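You operate a simulated robot arm through the tools that you are given. There is no shell and no other tool. Be economical: measure what you need, move in short steps, check, and stop when the job is done.

You are at the controls of a simulated robot arm. One attempt, no reset.

Task
Fetch the yellow tag and stand it on the number plate on the wooden work shelf of the tall rack. Put one of the black valves from the wooden work shelf of the tall rack on the top of the repair bench. Put the orange pouch on the wooden work shelf of the tall rack away on the top of the wooden stand. Take the white peg and put it on the low shelf of the bin rack. Put the grey rubber strip on the wooden work shelf of the tall rack away on the top of the table by the strip machine. Take the blue fender and put it in the open carton. Put the white ring nut in the green tray on the dark steel bench. Put the grey tape reel on the top of the long strip table away on the top of the table by the strip machine. Put the grey strip with three holes on the top of the low bench. Take the carton marked valves on the top of the patch press bench and put it away on the left middle shelf of the tall rack. Count the rolls of white tape on the top of the valve bench, then put as many of the big glue pots from the top of the valve bench on the top of the small table by the grey tubes. Push the blue press bar shut. The order is free. Set down upright: yellow tag, carton marked valves, big glue pot.

The check looks at the end state, three seconds after you hand in, the way a careful person would. Anything else that was tipped, shoved, dropped, spilled or broken makes it a failure.

Robot
A 7-joint arm with a two-finger parallel gripper on a trunk, on a base that drives. Base frame: it is fixed to the floor where the robot stands at the start and does not move with it; the origin is under the middle of the robot, x ahead of it, y to its left, z up. Lengths are in mm, angles in rad, forces in N, time in s.
With the tool pointing down near the work surface it reaches from about 100 to 480 mm from the robot's upright axis, wherever it stands. Its first joint turns from -2.897 to 2.897 rad. Places, roughly: big glue pot [-10000, 6250, 750]; black valve [500, 250, 1000]; blue fender (8x8x31 cm) [-1500, 3200, 600]; blue press bar [-3900, 5600, 900]; carton marked valves [-7750, 6250, 750]; green tray on the dark steel bench (16x13 cm) [-380, 6720, 800]; grey rubber strip (15x4x3 cm) [700, 1100, 900]; grey strip with three holes [-6250, 6750, 750]; grey tape reel (8x8x4 cm) [-5100, 6400, 800]; left middle shelf of the tall rack (66x20 cm) [700, 1240, 1280]; low shelf of the bin rack [-1600, -1300, 300]; number plate [500, 750, 1000]; open carton (31x22x19 cm) [-1600, 1200, 700]; orange pouch (26x12x7 cm) [600, -500, 900]; roll of white tape (6x6x5 cm) [-9700, 6400, 800]; roll of white tape (8x8x5 cm) [-9800, 6700, 800]; top of the low bench [-7700, 8500, 600]; top of the repair bench [-2400, -600, 800]; top of the small table by the grey tubes [-7200, 3500, 800]; top of the table by the strip machine [-11600, -2900, 800]; top of the wooden stand (29x16 cm) [-3940, 3380, 1040]; white peg (4x4x5 cm) [600, 700, 900]; white ring nut (6x6x2 cm) [-900, 6300, 800]; yellow tag [500, 0, 1000]. Payload 3.4 kg.
Tool frame: the origin (TCP) lies between the finger pads and is the grasp point; the fingertips stand 30 mm ahead of it; z points along the fingers, y is the line along which they close. The gripper opens to 94 mm. The fingers are 28 mm wide and 10 mm thick; the gripper's body (50 by 96 mm) begins 55 mm behind the TCP.
Orientation is that of the tool frame in the base frame, as [roll, pitch, yaw] about the fixed x, y, z axes, in that order (R = Rz(yaw) Ry(pitch) Rx(roll)). With the fingers straight down and closing along the base's y, the tool's x points along the base's -x, its y along +y and its z along -z.

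Tools
- The arm moves only by the tool move_arm. Its argument "motion" is a list of rows, each an object of numbers (a shift or turn left out is 0, a gripper value left out holds the last): "x", "y", "z": the shift along the tool's x, y, z in units of 200 mm (1.0 is 200 mm); "rx", "ry", "rz": the turn, a rotation vector about the tool's x, y, z in units of 60 degrees (1.0 is 60 degrees); "claw": the closure in counts, from 0 (fully open) to 255 (shut). In form: [{"x": .., "y": .., "z": .., "rx": .., "ry": .., "rz": .., "claw": ..}, ...]. A call has 1 to 8 rows; each row is the pose to reach, as a shift and turn from the pose commanded when the call began, along the tool's axes at that moment. A call with a number of a shift or a turn outside -1 to 1 is refused whole. Rows are played at 5 a second. More than 50 mm and 0.15 rad between two rows, or a gripper value outside its range, and nothing of the call is played. Where a pose cannot be reached the arm comes as near as it can. A force on the tool above 40 N (or 10 N above the force at the start of the call, whichever is more), or a blocked arm, ends the call early, and 0.2 s more pass. Each finger travels about 72 mm/s and halts on what it meets, pressing with about 30 N; the grip force reading is that of the motor and also rises with nothing between the fingers. The clock runs only during rows and for 0.2 s after the last one: add rows that repeat a pose to give the fingers time. It gives the time, the measured TCP pose, the force on the tool (base axes), the opening and the grip force at its end, in the units of the frame above (readings bear some noise), with the torque about the TCP (base axes, N m) and any sound that the robot's microphone picked up.
- Cameras (640 x 400 px; columns grow to the right, rows downward): "scene" is now at [17.7, 134.7, 1582]; the picture's right is [-0.22, -0.98, 0.00], its down [-0.69, 0.15, -0.71] and it looks along [0.69, -0.15, -0.71] (base axes); focal length 234 px, centre (320, 200). "wrist" rides on the gripper at [76, 14, -102] in the tool frame; the picture's right is [-0.18, 0.98, 0.00], its down [-0.75, -0.14, -0.64] and it looks along [-0.63, -0.12, 0.77] (tool axes); focal length 243 px, centre (320, 200). There is no depth. A picture from a camera that has moved, and an enlarged one, comes with that camera's place and axes in the base frame and with its lens.
- snapshot(camera): a new picture of that camera. No time passes.
- raise_lower(by): slides the trunk up (or, below 0, down) by that many mm; the arm and the scene camera ride with it, the base frame stays. It gives what a move gives, with no picture.
- steer(legs): drives the robot by 1 to 6 legs, each [ahead, left, turn to the left] in mm, mm and rad, along the robot's own axes; the way and the turn of a leg run together, so that a leg with both is an arc; at most 1500 mm and 3.142 rad a leg. The arm and the cameras ride along, it lands a little off, and it stops where it bumps. It gives what a move gives.
- aim_head(pan, tilt): turns the head with the scene camera to pan (to the left, within 2.705 rad either way) and tilt (down, from -0.506 to 1.204), counted from straight ahead of the robot. It gives what a move gives.
- enlarge(camera, box): a new picture of the part [left, top, right, bottom] of that camera's present view, enlarged. No time passes.
- hand_in(): hands the job in; it is judged then, once.

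Go step by step. Nothing tells you exact positions but the pictures and the camera data: compare them with the known pose of the tool, close in by small moves and look again before you grip or let go. The budget is 577 turns and 360 pictures, counting those below and the enlarged ones. Unless the task says otherwise, let go and move clear before handing in.

The tools are called after "Call:" as name(argument=value, ...) on one line, values as JSON. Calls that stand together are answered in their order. move_arm: Moves the arm, as the interface text tells. Its arguments: {"type":"object","properties":{"motion":{"type":"array","items":{"type":"object","properties":{"x":{"type":"number"},"y":{"type":"number"},"z":{"type":"number"},"rx":{"type":"number"},"ry":{"type":"number"},"rz":{"type":"number"},"claw":{"type":"number"}}}}},"required":["motion"]} The other tools are called the same way: raise_lower (by) slides the trunk up or down; steer (legs) drives the base; aim_head (pan, tilt) turns the head that bears the scene camera; snapshot (camera) takes a picture; enlarge (camera, box) takes an enlarged picture of a part of a camera's view; hand_in () hands the job in.

At the start:

```text
t: 0.0
eef_pos: [295.1, 202.6, 1214.9]
tool_rot: [3.142, 0.0, 3.141]
wrist_force: [-0.2, 0.5, -0.8]
moment: [0.0, 0.02, 0.01]
gripper_width: 94.0
grasp_force: 0.1
trunk travel left (down, up): [-250.0, 136.0]
robot x, y, heading: [-3.0, -1.6, 0.002]
head pan, tilt: [-0.218, 0.784]
```

scene: 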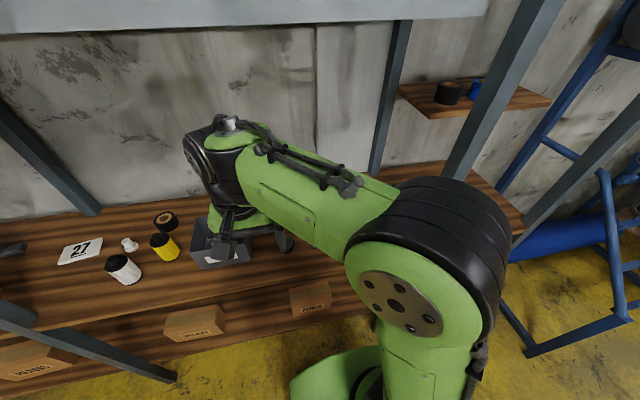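
wrist: 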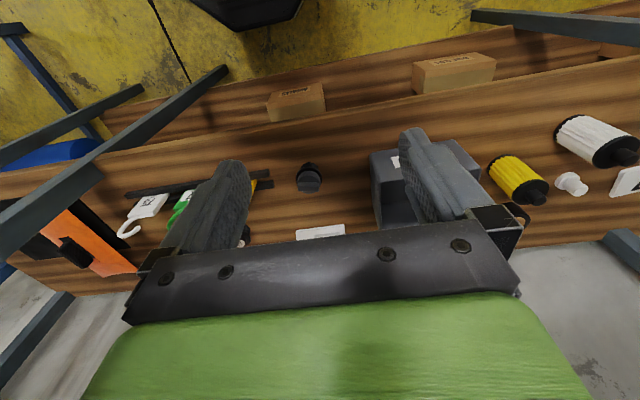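

I see the wooden work shelf in front, with a number plate "27" on the left, a black valve near the centre and tags and an orange pouch on the right. I'll look around with the head first.

Call:
aim_head(pan=0.6, tilt=0.7)

Call:
snapshot(camera="scene")

Call:
aim_head(pan=-0.7, tilt=0.7)

Call:
snapshot(camera="scene")

```text
t: 1.1
eef_pos: [294.0, 203.0, 1213.7]
tool_rot: [3.141, -0.001, 3.141]
wrist_force: [-0.2, -0.1, -0.5]
moment: [0.0, 0.01, -0.01]
gripper_width: 93.7
grasp_force: 0.0
trunk travel left (down, up): [-250.0, 136.0]
robot x, y, heading: [-1.2, 2.4, -0.005]
head pan, tilt: [0.6, 0.7]
```

```text
357 pictures are left
camera scene: at [8.4, 200.1, 1589.0], right [0.56, -0.83, 0.0], down [-0.53, -0.36, -0.76], along [0.63, 0.43, -0.64], focal length 234 px, centre (320, 200)
```

scene: 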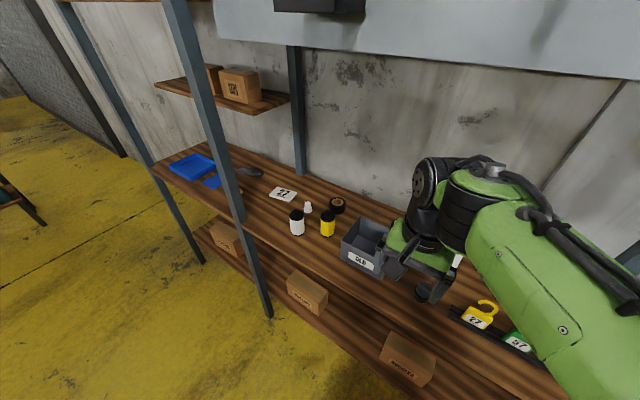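

```text
t: 2.6
eef_pos: [294.6, 202.3, 1214.8]
tool_rot: [-3.141, -0.001, -3.141]
wrist_force: [0.6, 1.0, -0.6]
moment: [0.0, -0.03, 0.01]
gripper_width: 94.1
grasp_force: 0.2
trunk travel left (down, up): [-250.0, 136.0]
robot x, y, heading: [5.0, -0.2, -0.003]
head pan, tilt: [-0.7, 0.7]
```

```text
356 pictures are left
camera scene: at [3.3, 97.6, 1589.0], right [-0.64, -0.77, 0.0], down [-0.49, 0.41, -0.76], along [0.59, -0.49, -0.64], focal length 234 px, centre (320, 200)
```

scene: 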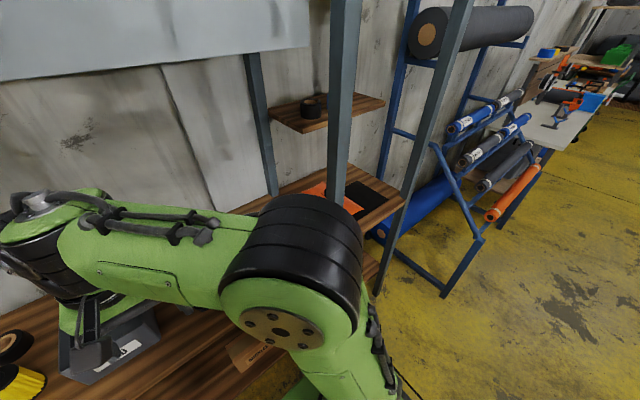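

The plate with "27", the peg and the tag are located roughly. Now I'll survey the hall for driving routes.

Call:
aim_head(pan=1.2, tilt=0.3)

Call:
snapshot(camera="scene")

Call:
aim_head(pan=2.6, tilt=0.2)

Call:
snapshot(camera="scene")

Call:
aim_head(pan=-2.4, tilt=0.2)

Call:
snapshot(camera="scene")

```text
t: 4.5
eef_pos: [294.9, 202.7, 1214.1]
tool_rot: [-3.141, 0.0, -3.141]
wrist_force: [0.1, 0.2, 0.3]
moment: [-0.02, -0.01, 0.02]
gripper_width: 94.1
grasp_force: 0.0
trunk travel left (down, up): [-250.0, 136.0]
robot x, y, heading: [0.9, -3.6, -0.001]
head pan, tilt: [1.201, 0.3]
```

```text
355 pictures are left
camera scene: at [-27.9, 239.3, 1625.1], right [0.93, -0.36, 0.0], down [-0.11, -0.28, -0.96], along [0.35, 0.89, -0.3], focal length 234 px, centre (320, 200)
```

scene: 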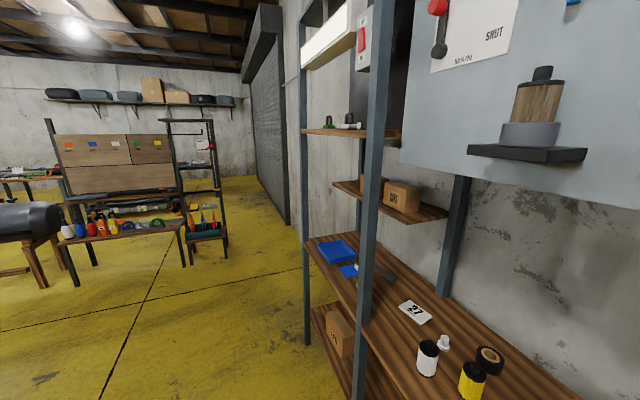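

```text
t: 6.0
eef_pos: [294.7, 202.7, 1214.9]
tool_rot: [-3.141, 0.0, 3.14]
wrist_force: [0.1, 0.6, -0.2]
moment: [-0.02, 0.03, -0.01]
gripper_width: 93.9
grasp_force: 0.1
trunk travel left (down, up): [-250.0, 136.0]
robot x, y, heading: [0.5, 0.2, -0.003]
head pan, tilt: [2.601, 0.201]
```

```text
354 pictures are left
camera scene: at [-141.5, 200.3, 1634.4], right [0.52, 0.86, 0.0], down [0.17, -0.1, -0.98], along [-0.84, 0.51, -0.2], focal length 234 px, centre (320, 200)
```

scene: 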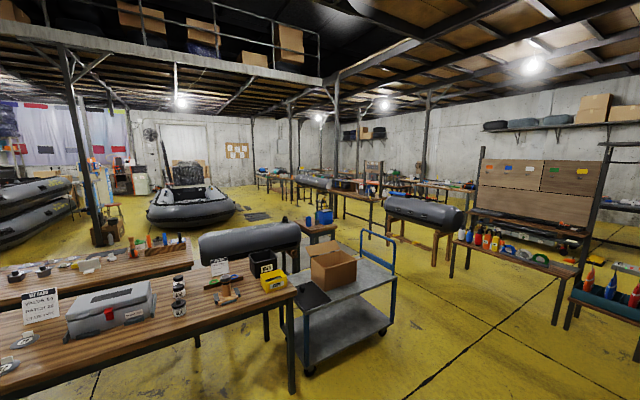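

```text
t: 9.9
eef_pos: [293.3, 203.1, 1214.2]
tool_rot: [-3.141, -0.001, 3.14]
wrist_force: [-0.7, -0.6, -0.3]
moment: [-0.01, 0.0, 0.01]
gripper_width: 94.0
grasp_force: 0.3
trunk travel left (down, up): [-250.0, 136.0]
robot x, y, heading: [1.7, -1.0, -0.001]
head pan, tilt: [-2.4, 0.201]
```

```text
353 pictures are left
camera scene: at [-130.4, 89.2, 1634.4], right [-0.68, 0.74, 0.0], down [0.15, 0.13, -0.98], along [-0.72, -0.66, -0.2], focal length 234 px, centre (320, 200)
```

scene: 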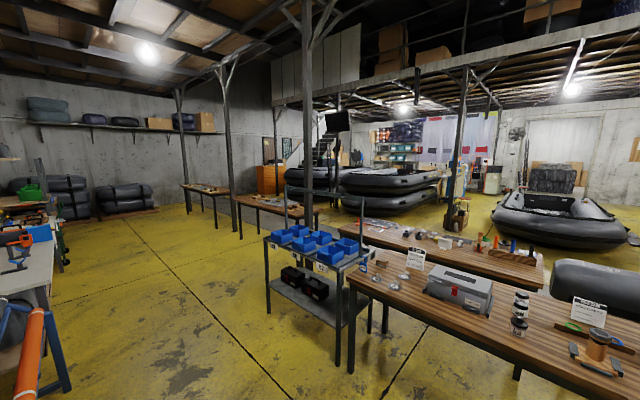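

The hall is clear: trolley with open carton behind-left, bin rack and repair bench behind-right. I start with the yellow tag: shift the arm right to look at it with the wrist camera.

Call:
move_arm(motion=[{"y": -0.24}, {"y": -0.48}, {"y": -0.72}, {"y": -0.96}])

Call:
snapshot(camera="wrist")

```text
t: 10.9
eef_pos: [295.8, 9.4, 1213.9]
tool_rot: [3.139, 0.001, -3.14]
wrist_force: [0.1, 0.2, 0.1]
moment: [0.0, 0.03, 0.02]
gripper_width: 94.0
grasp_force: 0.0
trunk travel left (down, up): [-250.0, 136.0]
robot x, y, heading: [2.7, -4.3, -0.003]
head pan, tilt: [-2.4, 0.201]
```

```text
352 pictures are left
camera wrist: at [219.9, 24.5, 1317.8], right [0.18, 0.98, 0.0], down [0.75, -0.14, 0.64], along [0.63, -0.12, -0.77], focal length 243 px, centre (320, 200)
```

wrist: 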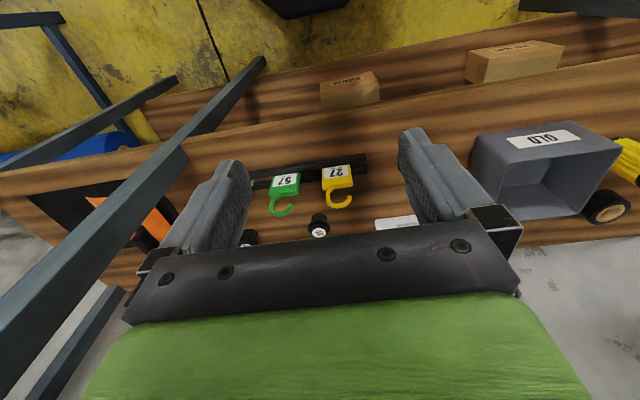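

Call:
enlarge(camera="wrist", box=[200, 120, 440, 270])

```text
2.67 times, centred on (320, 195) of wrist
camera zoom: at [219.9, 24.5, 1317.8], right [0.18, 0.98, 0.0], down [0.75, -0.14, 0.64], along [0.63, -0.12, -0.77], focal length 647 px, centre (320, 213)
```

zoom: 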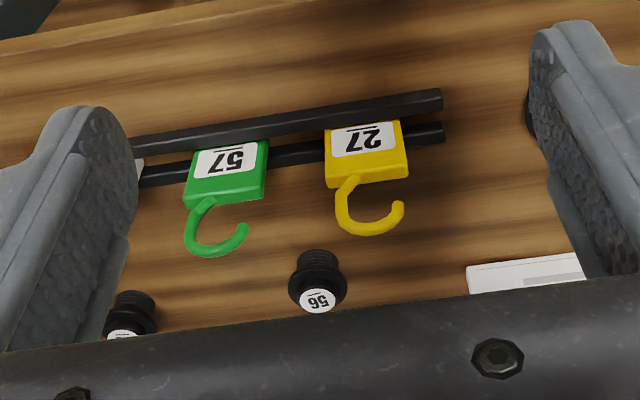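

The yellow tag "27" stands in a slot between two dark rails, hook up. I look with the scene camera too for triangulating.

Call:
aim_head(pan=0.0, tilt=0.9)

Call:
snapshot(camera="scene")

```text
t: 13.2
eef_pos: [294.9, 10.9, 1213.3]
tool_rot: [3.141, -0.001, 3.141]
wrist_force: [-0.3, 0.1, -0.2]
moment: [0.04, 0.01, 0.0]
gripper_width: 94.1
grasp_force: 0.1
trunk travel left (down, up): [-250.0, 136.0]
robot x, y, heading: [-0.4, 0.7, 0.003]
head pan, tilt: [0.0, 0.901]
```

```text
350 pictures are left
camera scene: at [13.8, 152.1, 1572.9], right [0.0, -1.0, 0.0], down [-0.78, 0.0, -0.62], along [0.62, 0.0, -0.78], focal length 234 px, centre (320, 200)
```

scene: 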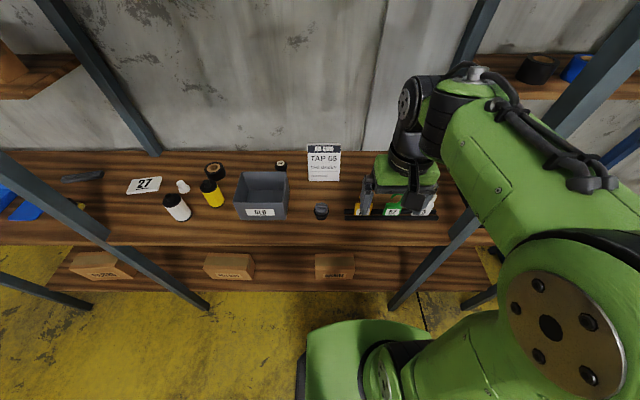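

Call:
enlarge(camera="scene", box=[220, 140, 450, 240])

Call:
enlarge(camera="scene", box=[0, 140, 230, 240])

```text
2.78 times, centred on (335, 190) of scene
camera zoom: at [13.8, 152.1, 1572.9], right [0.0, -1.0, 0.0], down [-0.78, 0.0, -0.62], along [0.62, 0.0, -0.78], focal length 651 px, centre (278, 228)
```

zoom: 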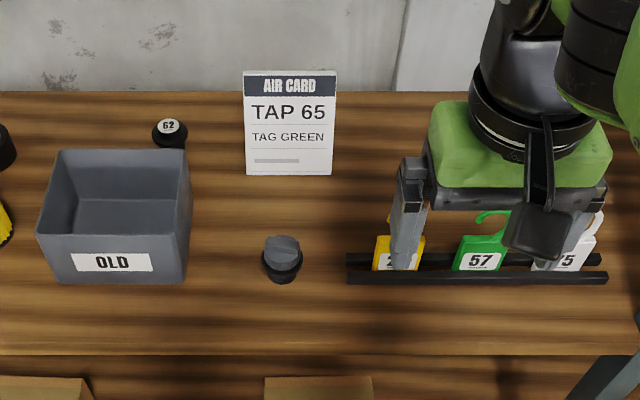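

```text
2.78 times, centred on (115, 190) of scene
camera zoom: at [13.8, 152.1, 1572.9], right [0.0, -1.0, 0.0], down [-0.78, 0.0, -0.62], along [0.62, 0.0, -0.78], focal length 651 px, centre (890, 228)
```

zoom: 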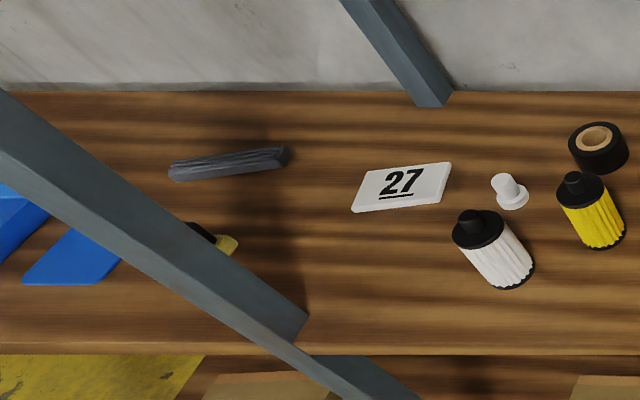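

Unlabelled black valve near (485,147); tag near (495,6), top around z 960. I look down at my own base to learn how close I can drive to the rack.

Call:
aim_head(pan=0.7, tilt=1.204)

Call:
snapshot(camera="scene")

```text
t: 14.2
eef_pos: [294.3, 11.6, 1214.4]
tool_rot: [-3.141, 0.0, -3.141]
wrist_force: [0.9, 0.0, 0.7]
moment: [0.02, -0.01, 0.02]
gripper_width: 94.0
grasp_force: 0.0
trunk travel left (down, up): [-250.0, 136.0]
robot x, y, heading: [2.0, 0.9, -0.003]
head pan, tilt: [0.7, 1.201]
```

```text
347 pictures are left
camera scene: at [-18.9, 188.2, 1553.1], right [0.64, -0.77, 0.0], down [-0.71, -0.6, -0.36], along [0.28, 0.23, -0.93], focal length 234 px, centre (320, 200)
```

scene: 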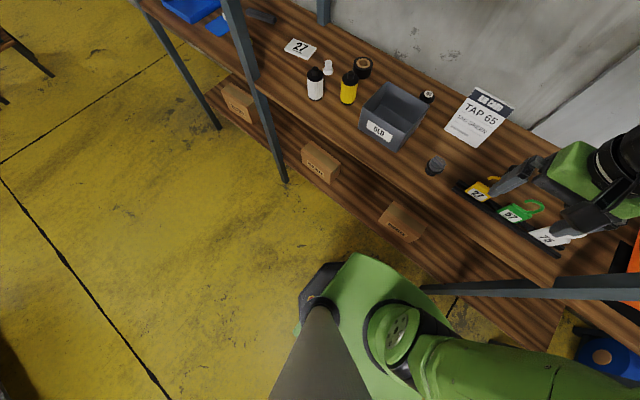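

Call:
steer(legs=[[90, 0, 0]])

Call:
snapshot(camera="scene")

Call:
snapshot(camera="wrist")

```text
t: 15.3
eef_pos: [386.4, 10.4, 1213.6]
tool_rot: [-3.139, -0.001, 3.142]
wrist_force: [-0.1, 0.1, -0.3]
moment: [-0.03, 0.0, -0.01]
gripper_width: 94.2
grasp_force: 0.0
trunk travel left (down, up): [-250.0, 136.0]
robot x, y, heading: [92.1, 2.2, -0.0]
head pan, tilt: [0.7, 1.201]
```

```text
346 pictures are left
camera scene: at [72.2, 188.2, 1553.1], right [0.64, -0.76, 0.0], down [-0.71, -0.6, -0.36], along [0.28, 0.23, -0.93], focal length 234 px, centre (320, 200)
```

scene: 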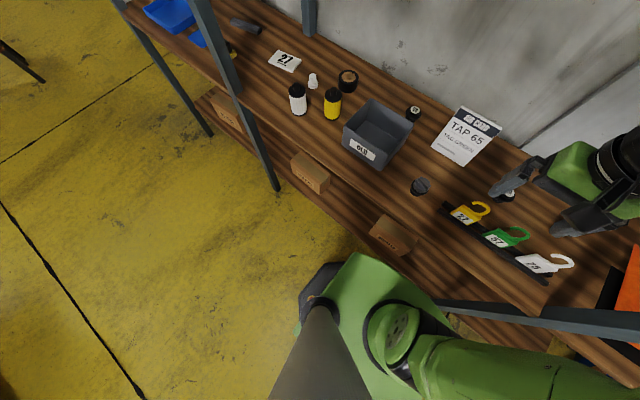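

```text
345 pictures are left
camera wrist: at [311.0, 26.2, 1317.4], right [0.18, 0.98, 0.0], down [0.75, -0.14, 0.64], along [0.63, -0.12, -0.77], focal length 243 px, centre (320, 200)
```

wrist: 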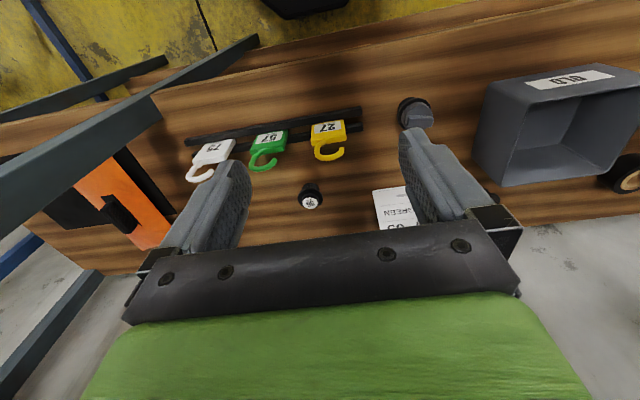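

Call:
enlarge(camera="wrist", box=[290, 80, 450, 180])

```text
4.00 times, centred on (370, 130) of wrist
camera zoom: at [311.0, 26.2, 1317.4], right [0.18, 0.98, 0.0], down [0.75, -0.14, 0.64], along [0.63, -0.12, -0.77], focal length 970 px, centre (120, 480)
```

zoom: 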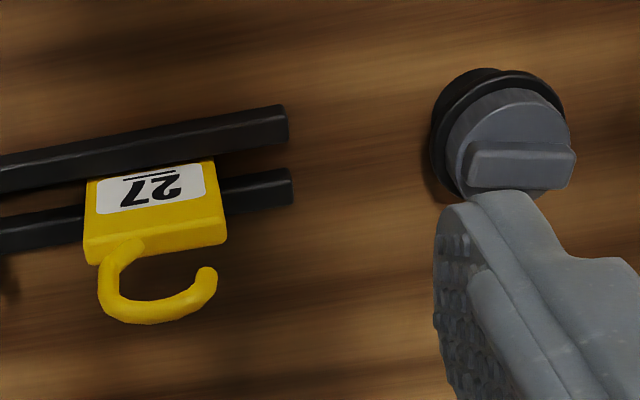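

Call:
enlarge(camera="wrist", box=[270, 160, 370, 222])

Call:
enlarge(camera="scene", box=[380, 80, 600, 218])

```text
6.40 times, centred on (320, 191) of wrist
camera zoom: at [311.0, 26.2, 1317.4], right [0.18, 0.98, 0.0], down [0.75, -0.14, 0.64], along [0.63, -0.12, -0.77], focal length 1553 px, centre (320, 258)
```

zoom: 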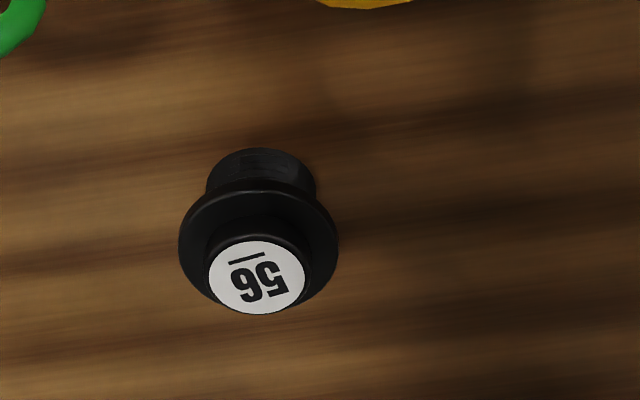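

```text
2.90 times, centred on (490, 149) of scene
camera zoom: at [72.2, 188.2, 1553.1], right [0.64, -0.76, 0.0], down [-0.71, -0.6, -0.36], along [0.28, 0.23, -0.93], focal length 678 px, centre (-173, 348)
```

zoom: 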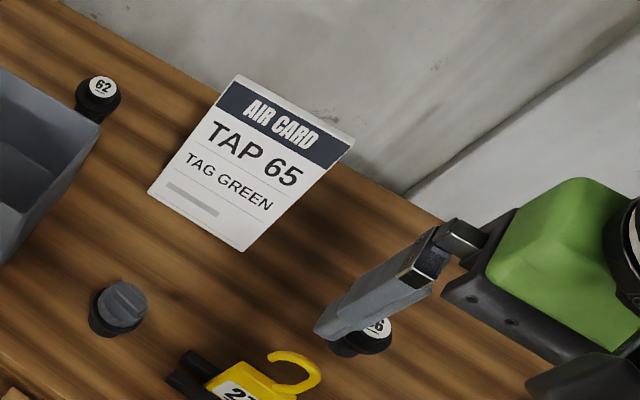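

The tag's body spans y -22..34, x about 483-492, top z 959. I move over it and down part way, then check.

Call:
move_arm(motion=[{"x": -0.24, "y": -0.01}, {"x": -0.48, "y": -0.02}, {"x": -0.505, "y": -0.02, "z": 0.2}, {"x": -0.505, "y": -0.02, "z": 0.42}, {"x": -0.505, "y": -0.02, "z": 0.64}, {"x": -0.505, "y": -0.02, "z": 0.86}])

Call:
snapshot(camera="wrist")

```text
t: 16.7
eef_pos: [483.9, 5.6, 1042.5]
tool_rot: [-3.141, 0.001, -3.14]
wrist_force: [0.1, 0.0, -0.7]
moment: [0.0, 0.04, 0.0]
gripper_width: 93.9
grasp_force: 0.0
trunk travel left (down, up): [-250.0, 136.0]
robot x, y, heading: [90.1, 0.3, -0.002]
head pan, tilt: [0.7, 1.201]
```

```text
341 pictures are left
camera wrist: at [409.7, 21.3, 1145.2], right [0.18, 0.98, 0.0], down [0.75, -0.14, 0.64], along [0.63, -0.12, -0.77], focal length 243 px, centre (320, 200)
```

wrist: 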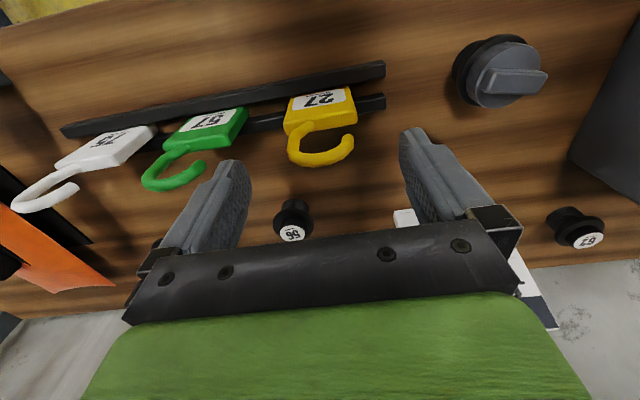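

Call:
move_arm(motion=[{"x": -0.01, "z": 0.2}, {"x": -0.01, "z": 0.37}, {"x": -0.01, "z": 0.37}])

Call:
snapshot(camera="wrist")

Call:
enlarge(camera="scene", box=[420, 140, 640, 278])

```text
t: 17.5
eef_pos: [485.6, 6.9, 969.2]
tool_rot: [-3.14, 0.004, -3.141]
wrist_force: [0.3, -1.7, 22.7]
moment: [0.05, 0.2, 0.01]
gripper_width: 94.0
grasp_force: 0.0
trunk travel left (down, up): [-250.0, 136.0]
robot x, y, heading: [89.8, -2.7, -0.001]
head pan, tilt: [0.7, 1.201]
```

```text
340 pictures are left
camera wrist: at [411.0, 22.9, 1072.8], right [0.18, 0.98, 0.0], down [0.75, -0.14, 0.65], along [0.63, -0.12, -0.76], focal length 243 px, centre (320, 200)
```

wrist: 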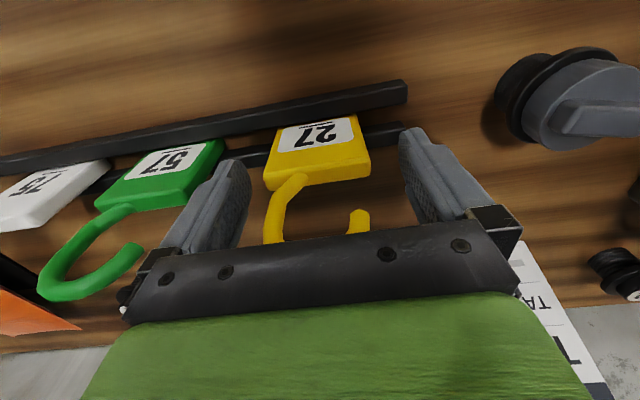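

```text
2.90 times, centred on (530, 209) of scene
camera zoom: at [68.8, 188.1, 1553.3], right [0.64, -0.76, 0.0], down [-0.71, -0.6, -0.36], along [0.28, 0.23, -0.93], focal length 678 px, centre (-289, 174)
```

zoom: 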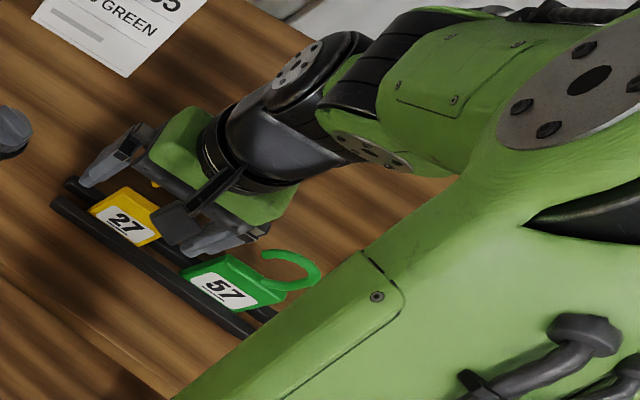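

The palm touches the hook (22 N). I back up a few millimetres and see whether the force vanishes.

Call:
move_arm(motion=[{"z": -0.02}, {"z": -0.035}, {"z": -0.035}])

```text
t: 18.3
eef_pos: [487.2, 5.3, 974.7]
tool_rot: [3.141, -0.001, 3.14]
wrist_force: [0.8, -0.4, 0.4]
moment: [-0.03, -0.01, 0.02]
gripper_width: 93.9
grasp_force: 0.2
trunk travel left (down, up): [-250.0, 136.0]
robot x, y, heading: [91.1, -0.6, 0.001]
head pan, tilt: [0.7, 1.201]
```

Call:
move_arm(motion=[{"claw": 255}, {"claw": 255}, {"claw": 255}, {"claw": 255}])

Call:
snapshot(camera="wrist")

```text
t: 19.3
eef_pos: [488.6, 6.4, 974.0]
tool_rot: [-3.141, 0.0, -3.141]
wrist_force: [1.0, 0.4, 4.6]
moment: [0.0, 0.0, 0.0]
gripper_width: 54.7
grasp_force: 29.9
trunk travel left (down, up): [-250.0, 136.0]
robot x, y, heading: [88.4, -0.5, -0.003]
head pan, tilt: [0.7, 1.201]
```

```text
338 pictures are left
camera wrist: at [411.9, 22.2, 1078.4], right [0.18, 0.98, 0.0], down [0.75, -0.14, 0.64], along [0.63, -0.12, -0.77], focal length 243 px, centre (320, 200)
```

wrist: 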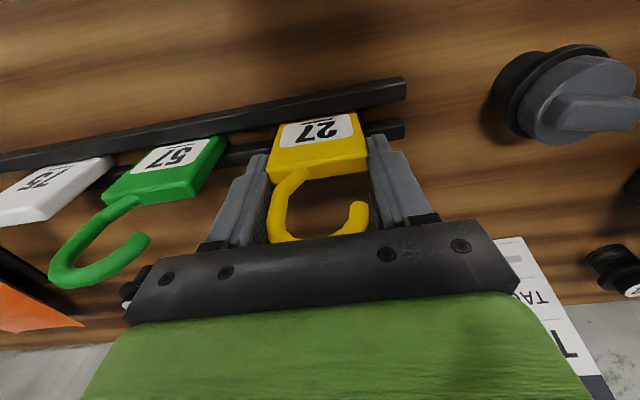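

Gripped at 54.7 mm. Lift straight up.

Call:
move_arm(motion=[{"z": -0.1}, {"z": -0.25}, {"z": -0.45}, {"z": -0.65}, {"z": -0.85}, {"z": -1.0}])

Call:
snapshot(camera="wrist")

Call:
aim_head(pan=0.9, tilt=0.9)

Call:
snapshot(camera="scene")

```text
t: 20.7
eef_pos: [486.8, 4.6, 1173.4]
tool_rot: [-3.141, 0.001, -3.141]
wrist_force: [-0.2, 0.0, 0.3]
moment: [0.03, -0.02, 0.02]
gripper_width: 54.9
grasp_force: 30.2
trunk travel left (down, up): [-250.0, 136.0]
robot x, y, heading: [88.2, 0.1, -0.001]
head pan, tilt: [0.7, 1.201]
```

```text
337 pictures are left
camera wrist: at [411.6, 20.3, 1277.6], right [0.18, 0.98, 0.0], down [0.75, -0.14, 0.64], along [0.63, -0.12, -0.77], focal length 243 px, centre (320, 200)
```

wrist: 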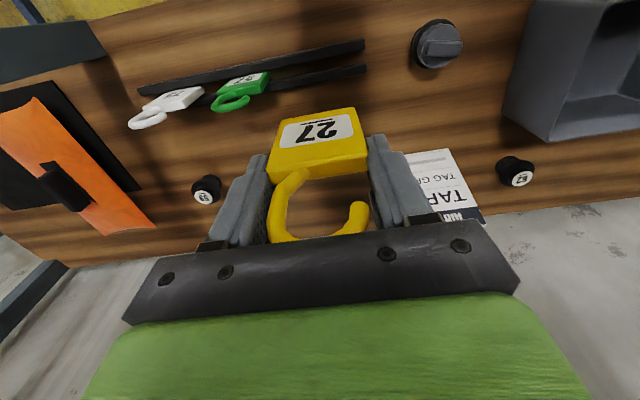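

```text
t: 21.5
eef_pos: [486.9, 4.0, 1172.5]
tool_rot: [3.141, 0.002, 3.141]
wrist_force: [-0.7, -0.8, 0.4]
moment: [0.02, 0.03, -0.04]
gripper_width: 54.6
grasp_force: 29.9
trunk travel left (down, up): [-250.0, 136.0]
robot x, y, heading: [90.8, 0.7, -0.004]
head pan, tilt: [0.901, 0.901]
```

```text
336 pictures are left
camera scene: at [74.6, 211.3, 1572.8], right [0.78, -0.62, 0.0], down [-0.49, -0.61, -0.62], along [0.39, 0.49, -0.78], focal length 234 px, centre (320, 200)
```

scene: 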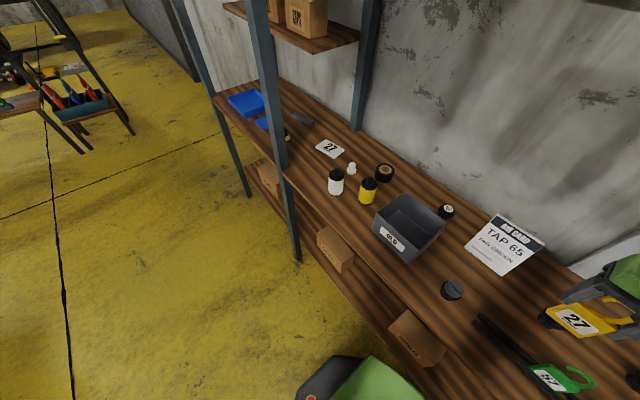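

The tag is held. The plate is near (630,835). I retract the arm and strafe left to stand before it.

Call:
move_arm(motion=[{"x": 0.24}, {"x": 0.48}, {"x": 0.72}, {"x": 0.8}])

Call:
steer(legs=[[0, 740, 0]])

Call:
aim_head(pan=0.2, tilt=0.9)

Call:
snapshot(camera="scene")

```text
t: 22.5
eef_pos: [328.1, 5.9, 1174.2]
tool_rot: [-3.139, 0.001, 3.141]
wrist_force: [-0.1, 0.2, -0.3]
moment: [-0.02, 0.01, -0.04]
gripper_width: 54.8
grasp_force: 29.7
trunk travel left (down, up): [-250.0, 136.0]
robot x, y, heading: [89.7, -1.5, 0.003]
head pan, tilt: [0.901, 0.901]
```

```text
t: 26.5
eef_pos: [328.6, 740.0, 1173.3]
tool_rot: [-3.141, 0.001, 3.137]
wrist_force: [-0.2, 0.6, 0.1]
moment: [-0.02, -0.01, 0.0]
gripper_width: 55.0
grasp_force: 30.0
trunk travel left (down, up): [-250.0, 136.0]
robot x, y, heading: [91.7, 732.7, 0.0]
head pan, tilt: [0.901, 0.901]
```

```text
t: 27.6
eef_pos: [328.1, 739.9, 1173.9]
tool_rot: [-3.141, 0.0, 3.139]
wrist_force: [0.6, -0.4, -0.9]
moment: [-0.01, 0.02, -0.02]
gripper_width: 54.9
grasp_force: 29.4
trunk travel left (down, up): [-250.0, 136.0]
robot x, y, heading: [87.4, 735.0, -0.004]
head pan, tilt: [0.201, 0.901]
```

```text
335 pictures are left
camera scene: at [103.2, 901.7, 1572.9], right [0.2, -0.98, 0.0], down [-0.77, -0.15, -0.62], along [0.61, 0.12, -0.78], focal length 234 px, centre (320, 200)
```

scene: 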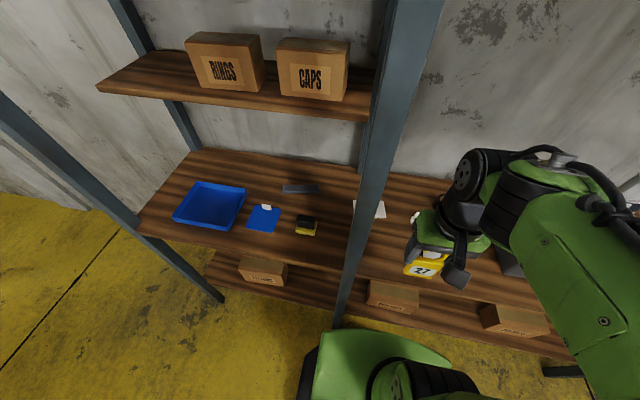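

Call:
steer(legs=[[60, 0, 0]])

Call:
aim_head(pan=-0.1, tilt=1.2)

Call:
snapshot(camera="scene")

Call:
snapshot(camera="wrist")

```text
t: 28.5
eef_pos: [360.0, 735.1, 1173.6]
tool_rot: [3.139, -0.002, -3.14]
wrist_force: [0.6, -0.7, 0.4]
moment: [0.08, -0.03, 0.02]
gripper_width: 54.7
grasp_force: 30.4
trunk travel left (down, up): [-250.0, 136.0]
robot x, y, heading: [123.2, 733.2, -0.003]
head pan, tilt: [0.201, 0.901]
stopped in leg 1: the robot was blocked; the commanded pose is now the measured one
```

```text
t: 29.3
eef_pos: [361.2, 737.6, 1172.7]
tool_rot: [-3.14, -0.004, -3.14]
wrist_force: [0.0, 0.2, -0.1]
moment: [-0.03, 0.01, -0.01]
gripper_width: 54.9
grasp_force: 30.2
trunk travel left (down, up): [-250.0, 136.0]
robot x, y, heading: [119.5, 731.7, -0.001]
head pan, tilt: [-0.099, 1.201]
```

```text
334 pictures are left
camera scene: at [115.2, 876.7, 1553.1], right [-0.1, -1.0, 0.0], down [-0.93, 0.09, -0.36], along [0.36, -0.04, -0.93], focal length 234 px, centre (320, 200)
```

scene: 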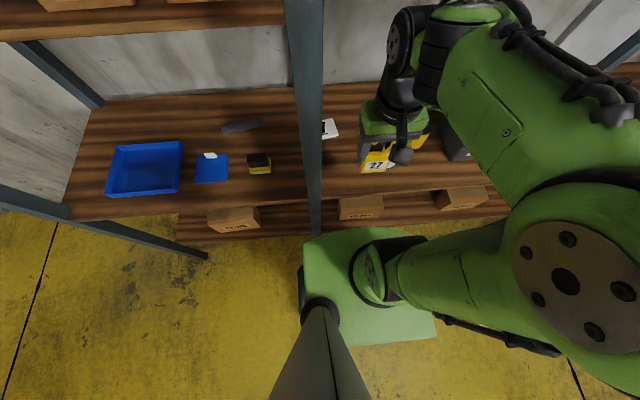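

```text
333 pictures are left
camera wrist: at [284.9, 752.5, 1277.1], right [0.18, 0.98, 0.0], down [0.76, -0.14, 0.64], along [0.63, -0.12, -0.77], focal length 243 px, centre (320, 200)
```

wrist: 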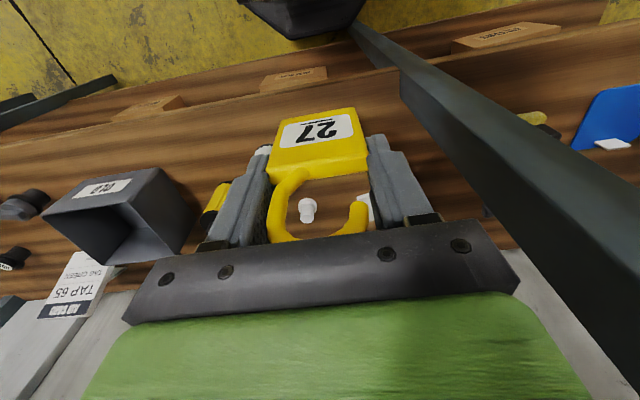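

I am as near the rack as the base allows (x≈121). I'll extend the arm toward the plate, staying high, and look with the wrist camera.

Call:
move_arm(motion=[{"x": -0.22, "y": 0.06}, {"x": -0.44, "y": 0.13}, {"x": -0.66, "y": 0.2}, {"x": -0.86, "y": 0.27}, {"x": -1.0, "y": 0.36}])

Call:
snapshot(camera="wrist")

Call:
aim_head(pan=0.0, tilt=0.8)

Call:
snapshot(camera="scene")

```text
t: 30.5
eef_pos: [561.5, 811.1, 1172.7]
tool_rot: [-3.141, -0.004, -3.14]
wrist_force: [-0.5, 0.3, 0.1]
moment: [0.0, -0.03, -0.02]
gripper_width: 55.0
grasp_force: 29.9
trunk travel left (down, up): [-250.0, 136.0]
robot x, y, heading: [117.4, 731.4, -0.001]
head pan, tilt: [-0.099, 1.201]
```

```text
332 pictures are left
camera wrist: at [486.3, 827.1, 1277.3], right [0.18, 0.98, 0.0], down [0.76, -0.14, 0.64], along [0.63, -0.12, -0.77], focal length 243 px, centre (320, 200)
```

wrist: 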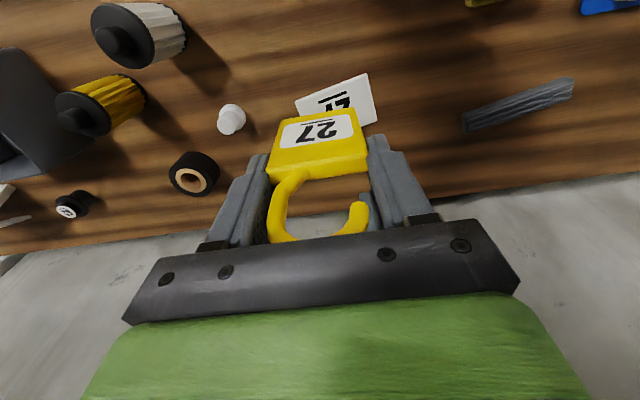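

```text
t: 31.4
eef_pos: [559.4, 810.2, 1174.1]
tool_rot: [3.141, -0.003, -3.14]
wrist_force: [-0.2, 0.3, 1.0]
moment: [0.0, 0.0, 0.0]
gripper_width: 54.8
grasp_force: 30.3
trunk travel left (down, up): [-250.0, 136.0]
robot x, y, heading: [118.4, 732.2, -0.0]
head pan, tilt: [0.0, 0.799]
```

```text
331 pictures are left
camera scene: at [139.8, 882.2, 1580.7], right [0.0, -1.0, 0.0], down [-0.72, 0.0, -0.7], along [0.7, 0.0, -0.72], focal length 234 px, centre (320, 200)
```

scene: 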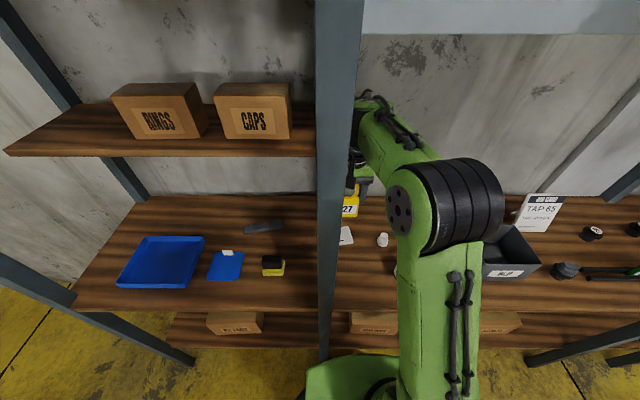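

Plate centre ≈ (624,826), about 110×77 mm. I aim for x≈612, y≈826 and descend to just above it.

Call:
move_arm(motion=[{"x": -0.12, "y": 0.04}, {"x": -0.25, "y": 0.075, "z": 0.05}, {"x": -0.255, "y": 0.075, "z": 0.25}, {"x": -0.255, "y": 0.075, "z": 0.45}, {"x": -0.255, "y": 0.075, "z": 0.65}, {"x": -0.255, "y": 0.075, "z": 0.82}])

Call:
snapshot(camera="wrist")

```text
t: 32.8
eef_pos: [609.2, 825.0, 1012.5]
tool_rot: [3.141, -0.002, -3.14]
wrist_force: [0.1, 0.5, -0.8]
moment: [0.01, 0.03, 0.02]
gripper_width: 54.8
grasp_force: 30.8
trunk travel left (down, up): [-250.0, 136.0]
robot x, y, heading: [121.2, 731.9, -0.001]
head pan, tilt: [0.0, 0.799]
```

```text
330 pictures are left
camera wrist: at [534.4, 840.8, 1116.1], right [0.18, 0.98, 0.0], down [0.75, -0.14, 0.64], along [0.63, -0.12, -0.77], focal length 243 px, centre (320, 200)
```

wrist: 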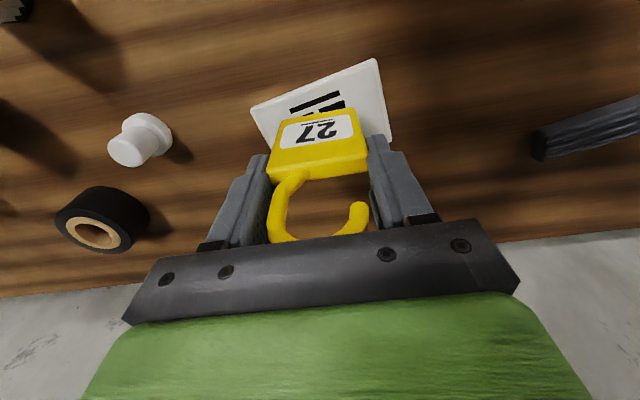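

Reach is fine. I go 8 mm further in and lower in small steps until contact.

Call:
move_arm(motion=[{"x": -0.04, "z": 0.08}, {"x": -0.04, "z": 0.13}, {"x": -0.04, "z": 0.15}, {"x": -0.04, "z": 0.16}, {"x": -0.04, "z": 0.17}, {"x": -0.04, "z": 0.18}, {"x": -0.04, "z": 0.185}, {"x": -0.04, "z": 0.19}])

```text
t: 33.9
eef_pos: [618.3, 824.0, 984.3]
tool_rot: [3.14, 0.01, -3.14]
wrist_force: [-6.3, -1.1, 18.6]
moment: [-0.16, 0.6, -0.02]
gripper_width: 54.8
grasp_force: 30.7
trunk travel left (down, up): [-250.0, 136.0]
robot x, y, heading: [123.9, 731.3, 0.001]
head pan, tilt: [0.0, 0.799]
stopped in row 5: the force on the tool passed its limit at 43 N (the readings are from after the stop); the commanded pose is now the measured one
```

Call:
snapshot(camera="wrist")

Call:
enlarge(camera="scene", box=[300, 140, 460, 260])

```text
329 pictures are left
camera wrist: at [542.6, 839.5, 1087.4], right [0.18, 0.98, 0.0], down [0.75, -0.14, 0.65], along [0.64, -0.12, -0.76], focal length 243 px, centre (320, 200)
```

wrist: 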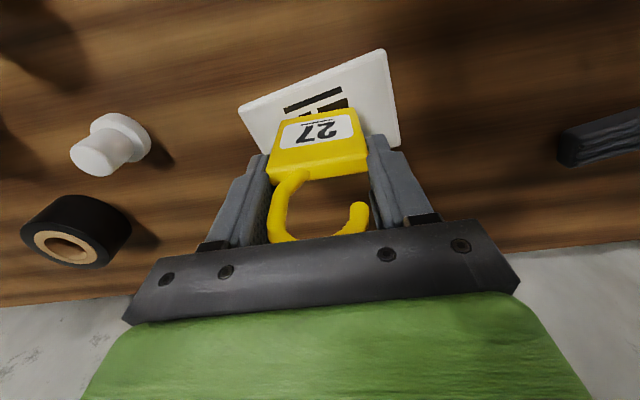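

```text
3.33 times, centred on (380, 200) of scene
camera zoom: at [137.4, 881.8, 1580.8], right [0.0, -1.0, 0.0], down [-0.72, 0.0, -0.7], along [0.7, 0.0, -0.72], focal length 779 px, centre (120, 200)
```

zoom: 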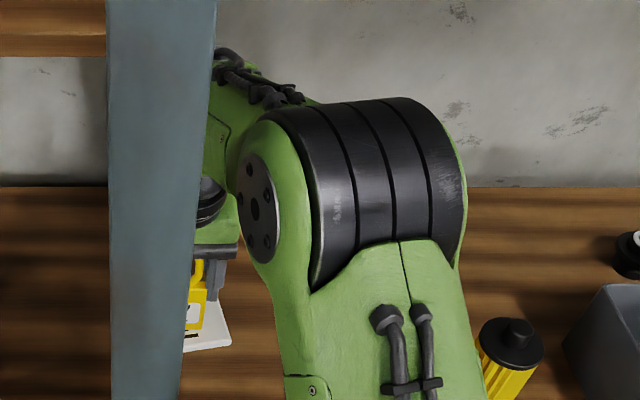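

The tag stands on the plate. I ease up 1 mm and release.

Call:
move_arm(motion=[{"z": -0.004}, {"z": -0.004}, {"z": -0.004, "claw": 150}, {"z": -0.004, "claw": 60}, {"z": -0.004, "claw": 0}, {"z": -0.004, "claw": 0}])

Call:
snapshot(camera="wrist")

```text
t: 35.3
eef_pos: [619.7, 824.0, 983.0]
tool_rot: [3.139, 0.006, -3.139]
wrist_force: [0.3, 0.7, 4.2]
moment: [-0.07, 0.03, 0.0]
gripper_width: 93.9
grasp_force: 0.1
trunk travel left (down, up): [-250.0, 136.0]
robot x, y, heading: [119.7, 728.8, 0.002]
head pan, tilt: [0.0, 0.799]
```

```text
327 pictures are left
camera wrist: at [543.5, 839.5, 1085.9], right [0.18, 0.98, 0.0], down [0.75, -0.14, 0.65], along [0.64, -0.12, -0.76], focal length 243 px, centre (320, 200)
```

wrist: 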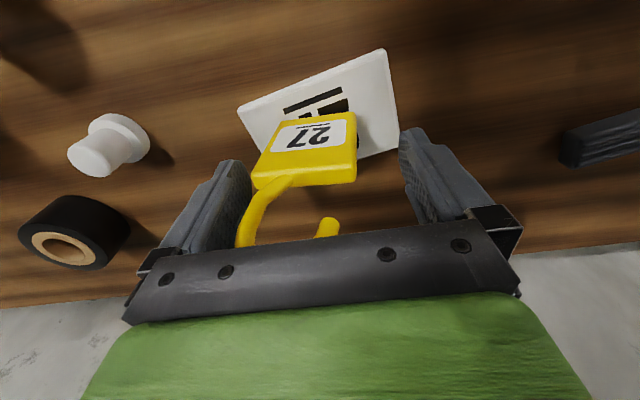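

Call:
move_arm(motion=[{"z": -0.02}, {"z": -0.06}, {"z": -0.12}, {"z": -0.25}, {"z": -0.45}, {"z": -0.65}])

Call:
snapshot(camera="wrist")

```text
t: 36.7
eef_pos: [617.3, 820.8, 1113.1]
tool_rot: [3.139, 0.007, -3.141]
wrist_force: [-0.1, 0.6, 0.1]
moment: [-0.01, 0.02, 0.0]
gripper_width: 93.9
grasp_force: 0.1
trunk travel left (down, up): [-250.0, 136.0]
robot x, y, heading: [125.2, 727.6, 0.003]
head pan, tilt: [0.0, 0.799]
```

```text
326 pictures are left
camera wrist: at [541.9, 836.2, 1216.4], right [0.18, 0.98, 0.0], down [0.75, -0.14, 0.65], along [0.64, -0.12, -0.76], focal length 243 px, centre (320, 200)
```

wrist: 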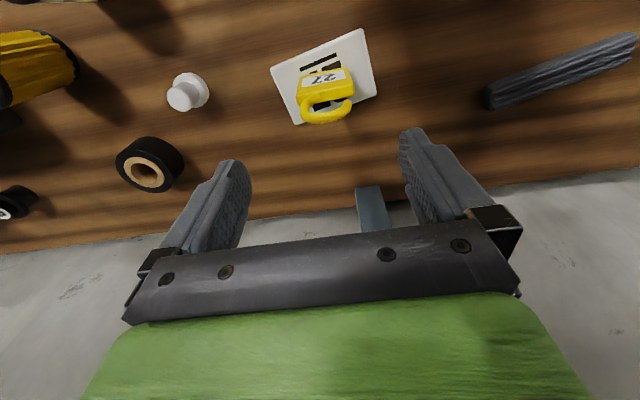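

The tag stands upright on the plate. Next the white peg at about (601,670): move above it.

Call:
move_arm(motion=[{"x": 0.02, "y": -0.2}, {"x": 0.04, "y": -0.4}, {"x": 0.06, "y": -0.6}, {"x": 0.08, "y": -0.755}, {"x": 0.08, "y": -0.755, "z": 0.2}, {"x": 0.08, "y": -0.755, "z": 0.4}])

Call:
snapshot(camera="wrist")

```text
t: 38.1
eef_pos: [603.6, 672.2, 1032.8]
tool_rot: [3.139, 0.01, -3.14]
wrist_force: [-0.1, 0.1, 0.3]
moment: [-0.02, 0.0, 0.02]
gripper_width: 94.0
grasp_force: 0.1
trunk travel left (down, up): [-250.0, 136.0]
robot x, y, heading: [120.4, 728.7, 0.002]
head pan, tilt: [0.0, 0.799]
```

```text
325 pictures are left
camera wrist: at [526.7, 686.5, 1135.3], right [0.18, 0.98, 0.0], down [0.75, -0.14, 0.65], along [0.64, -0.12, -0.76], focal length 243 px, centre (320, 200)
```

wrist: 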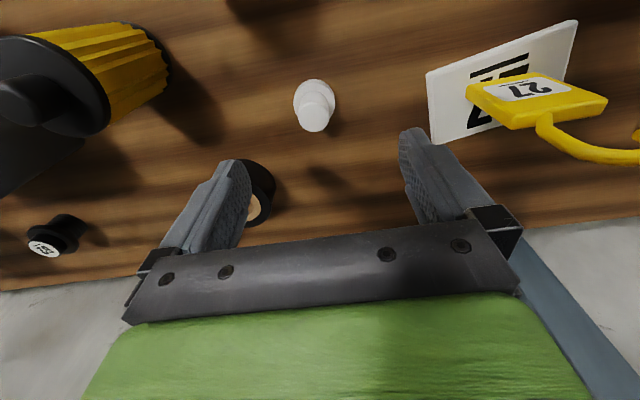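

Call:
move_arm(motion=[{"x": 0.017, "y": -0.0125, "z": 0.2}, {"x": 0.017, "y": -0.0125, "z": 0.36}, {"x": 0.017, "y": -0.0125, "z": 0.44}, {"x": 0.017, "y": -0.0125, "z": 0.44, "claw": 255}, {"x": 0.017, "y": -0.0125, "z": 0.44, "claw": 255}, {"x": 0.017, "y": -0.0125, "z": 0.44, "claw": 255}, {"x": 0.017, "y": -0.0125, "z": 0.44, "claw": 255}])

Call:
snapshot(camera="wrist")

```text
t: 39.7
eef_pos: [601.0, 669.5, 944.4]
tool_rot: [3.141, 0.007, -3.14]
wrist_force: [0.6, 0.0, -1.2]
moment: [0.01, -0.01, 0.02]
gripper_width: 24.5
grasp_force: 29.9
trunk travel left (down, up): [-250.0, 136.0]
robot x, y, heading: [123.3, 730.4, 0.003]
head pan, tilt: [0.0, 0.799]
```

```text
324 pictures are left
camera wrist: at [524.7, 684.7, 1047.6], right [0.18, 0.98, 0.0], down [0.75, -0.14, 0.65], along [0.64, -0.12, -0.76], focal length 243 px, centre (320, 200)
```

wrist: 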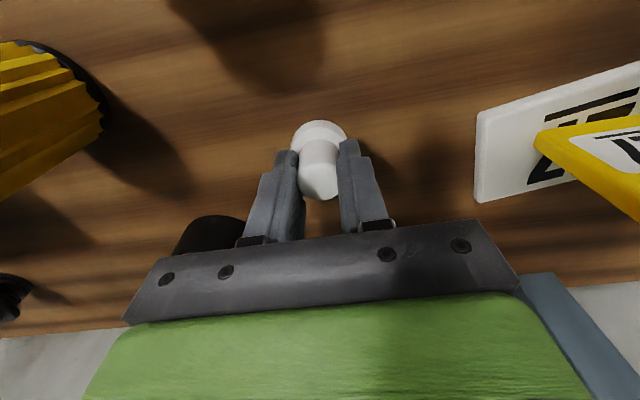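

Peg gripped. Lift and retract, then look towards the bin rack.

Call:
move_arm(motion=[{"z": -0.24}, {"z": -0.48}, {"z": -0.72}, {"z": -0.96}, {"z": -0.96, "x": 0.24}, {"z": -0.96, "x": 0.48}, {"z": -0.96, "x": 0.72}, {"z": -0.96, "x": 0.96}])

Call:
steer(legs=[[-300, 0, 0]])

Call:
aim_head(pan=-2.6, tilt=0.4)

Call:
snapshot(camera="scene")

Call:
aim_head(pan=2.7, tilt=0.5)

Call:
snapshot(camera="scene")

```text
t: 41.5
eef_pos: [405.1, 674.7, 1135.5]
tool_rot: [3.14, 0.012, -3.14]
wrist_force: [-0.1, 0.0, -0.9]
moment: [-0.01, -0.02, 0.01]
gripper_width: 24.5
grasp_force: 30.3
trunk travel left (down, up): [-250.0, 136.0]
robot x, y, heading: [124.2, 730.4, 0.001]
head pan, tilt: [0.0, 0.799]
```

```text
t: 43.5
eef_pos: [106.5, 672.9, 1135.5]
tool_rot: [3.139, 0.009, 3.138]
wrist_force: [0.1, 0.0, 0.3]
moment: [-0.01, -0.05, -0.03]
gripper_width: 24.4
grasp_force: 30.3
trunk travel left (down, up): [-250.0, 136.0]
robot x, y, heading: [-176.2, 730.8, -0.003]
head pan, tilt: [0.0, 0.799]
```

```text
t: 45.8
eef_pos: [106.0, 673.2, 1135.1]
tool_rot: [3.141, 0.009, 3.139]
wrist_force: [0.3, -0.2, -0.9]
moment: [0.01, 0.02, 0.0]
gripper_width: 24.5
grasp_force: 30.2
trunk travel left (down, up): [-250.0, 136.0]
robot x, y, heading: [-179.4, 730.4, -0.004]
head pan, tilt: [-2.601, 0.4]
```

```text
323 pictures are left
camera scene: at [-320.1, 835.3, 1615.9], right [-0.51, 0.86, 0.0], down [0.33, 0.2, -0.92], along [-0.79, -0.47, -0.39], focal length 234 px, centre (320, 200)
```

scene: 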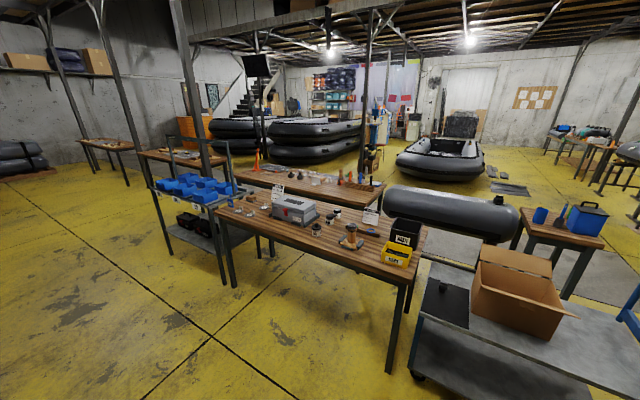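

```text
t: 50.0
eef_pos: [105.9, 673.4, 1135.2]
tool_rot: [3.139, 0.009, 3.137]
wrist_force: [-0.5, 0.0, -1.0]
moment: [0.01, 0.01, 0.0]
gripper_width: 24.2
grasp_force: 29.9
trunk travel left (down, up): [-250.0, 136.0]
robot x, y, heading: [-181.4, 728.0, -0.005]
head pan, tilt: [2.7, 0.499]
```

```text
322 pictures are left
camera scene: at [-322.6, 922.0, 1606.7], right [0.43, 0.9, 0.0], down [0.43, -0.21, -0.88], along [-0.79, 0.38, -0.48], focal length 234 px, centre (320, 200)
```

scene: 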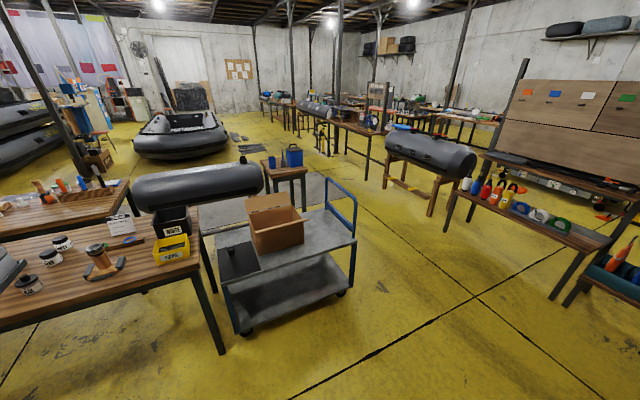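

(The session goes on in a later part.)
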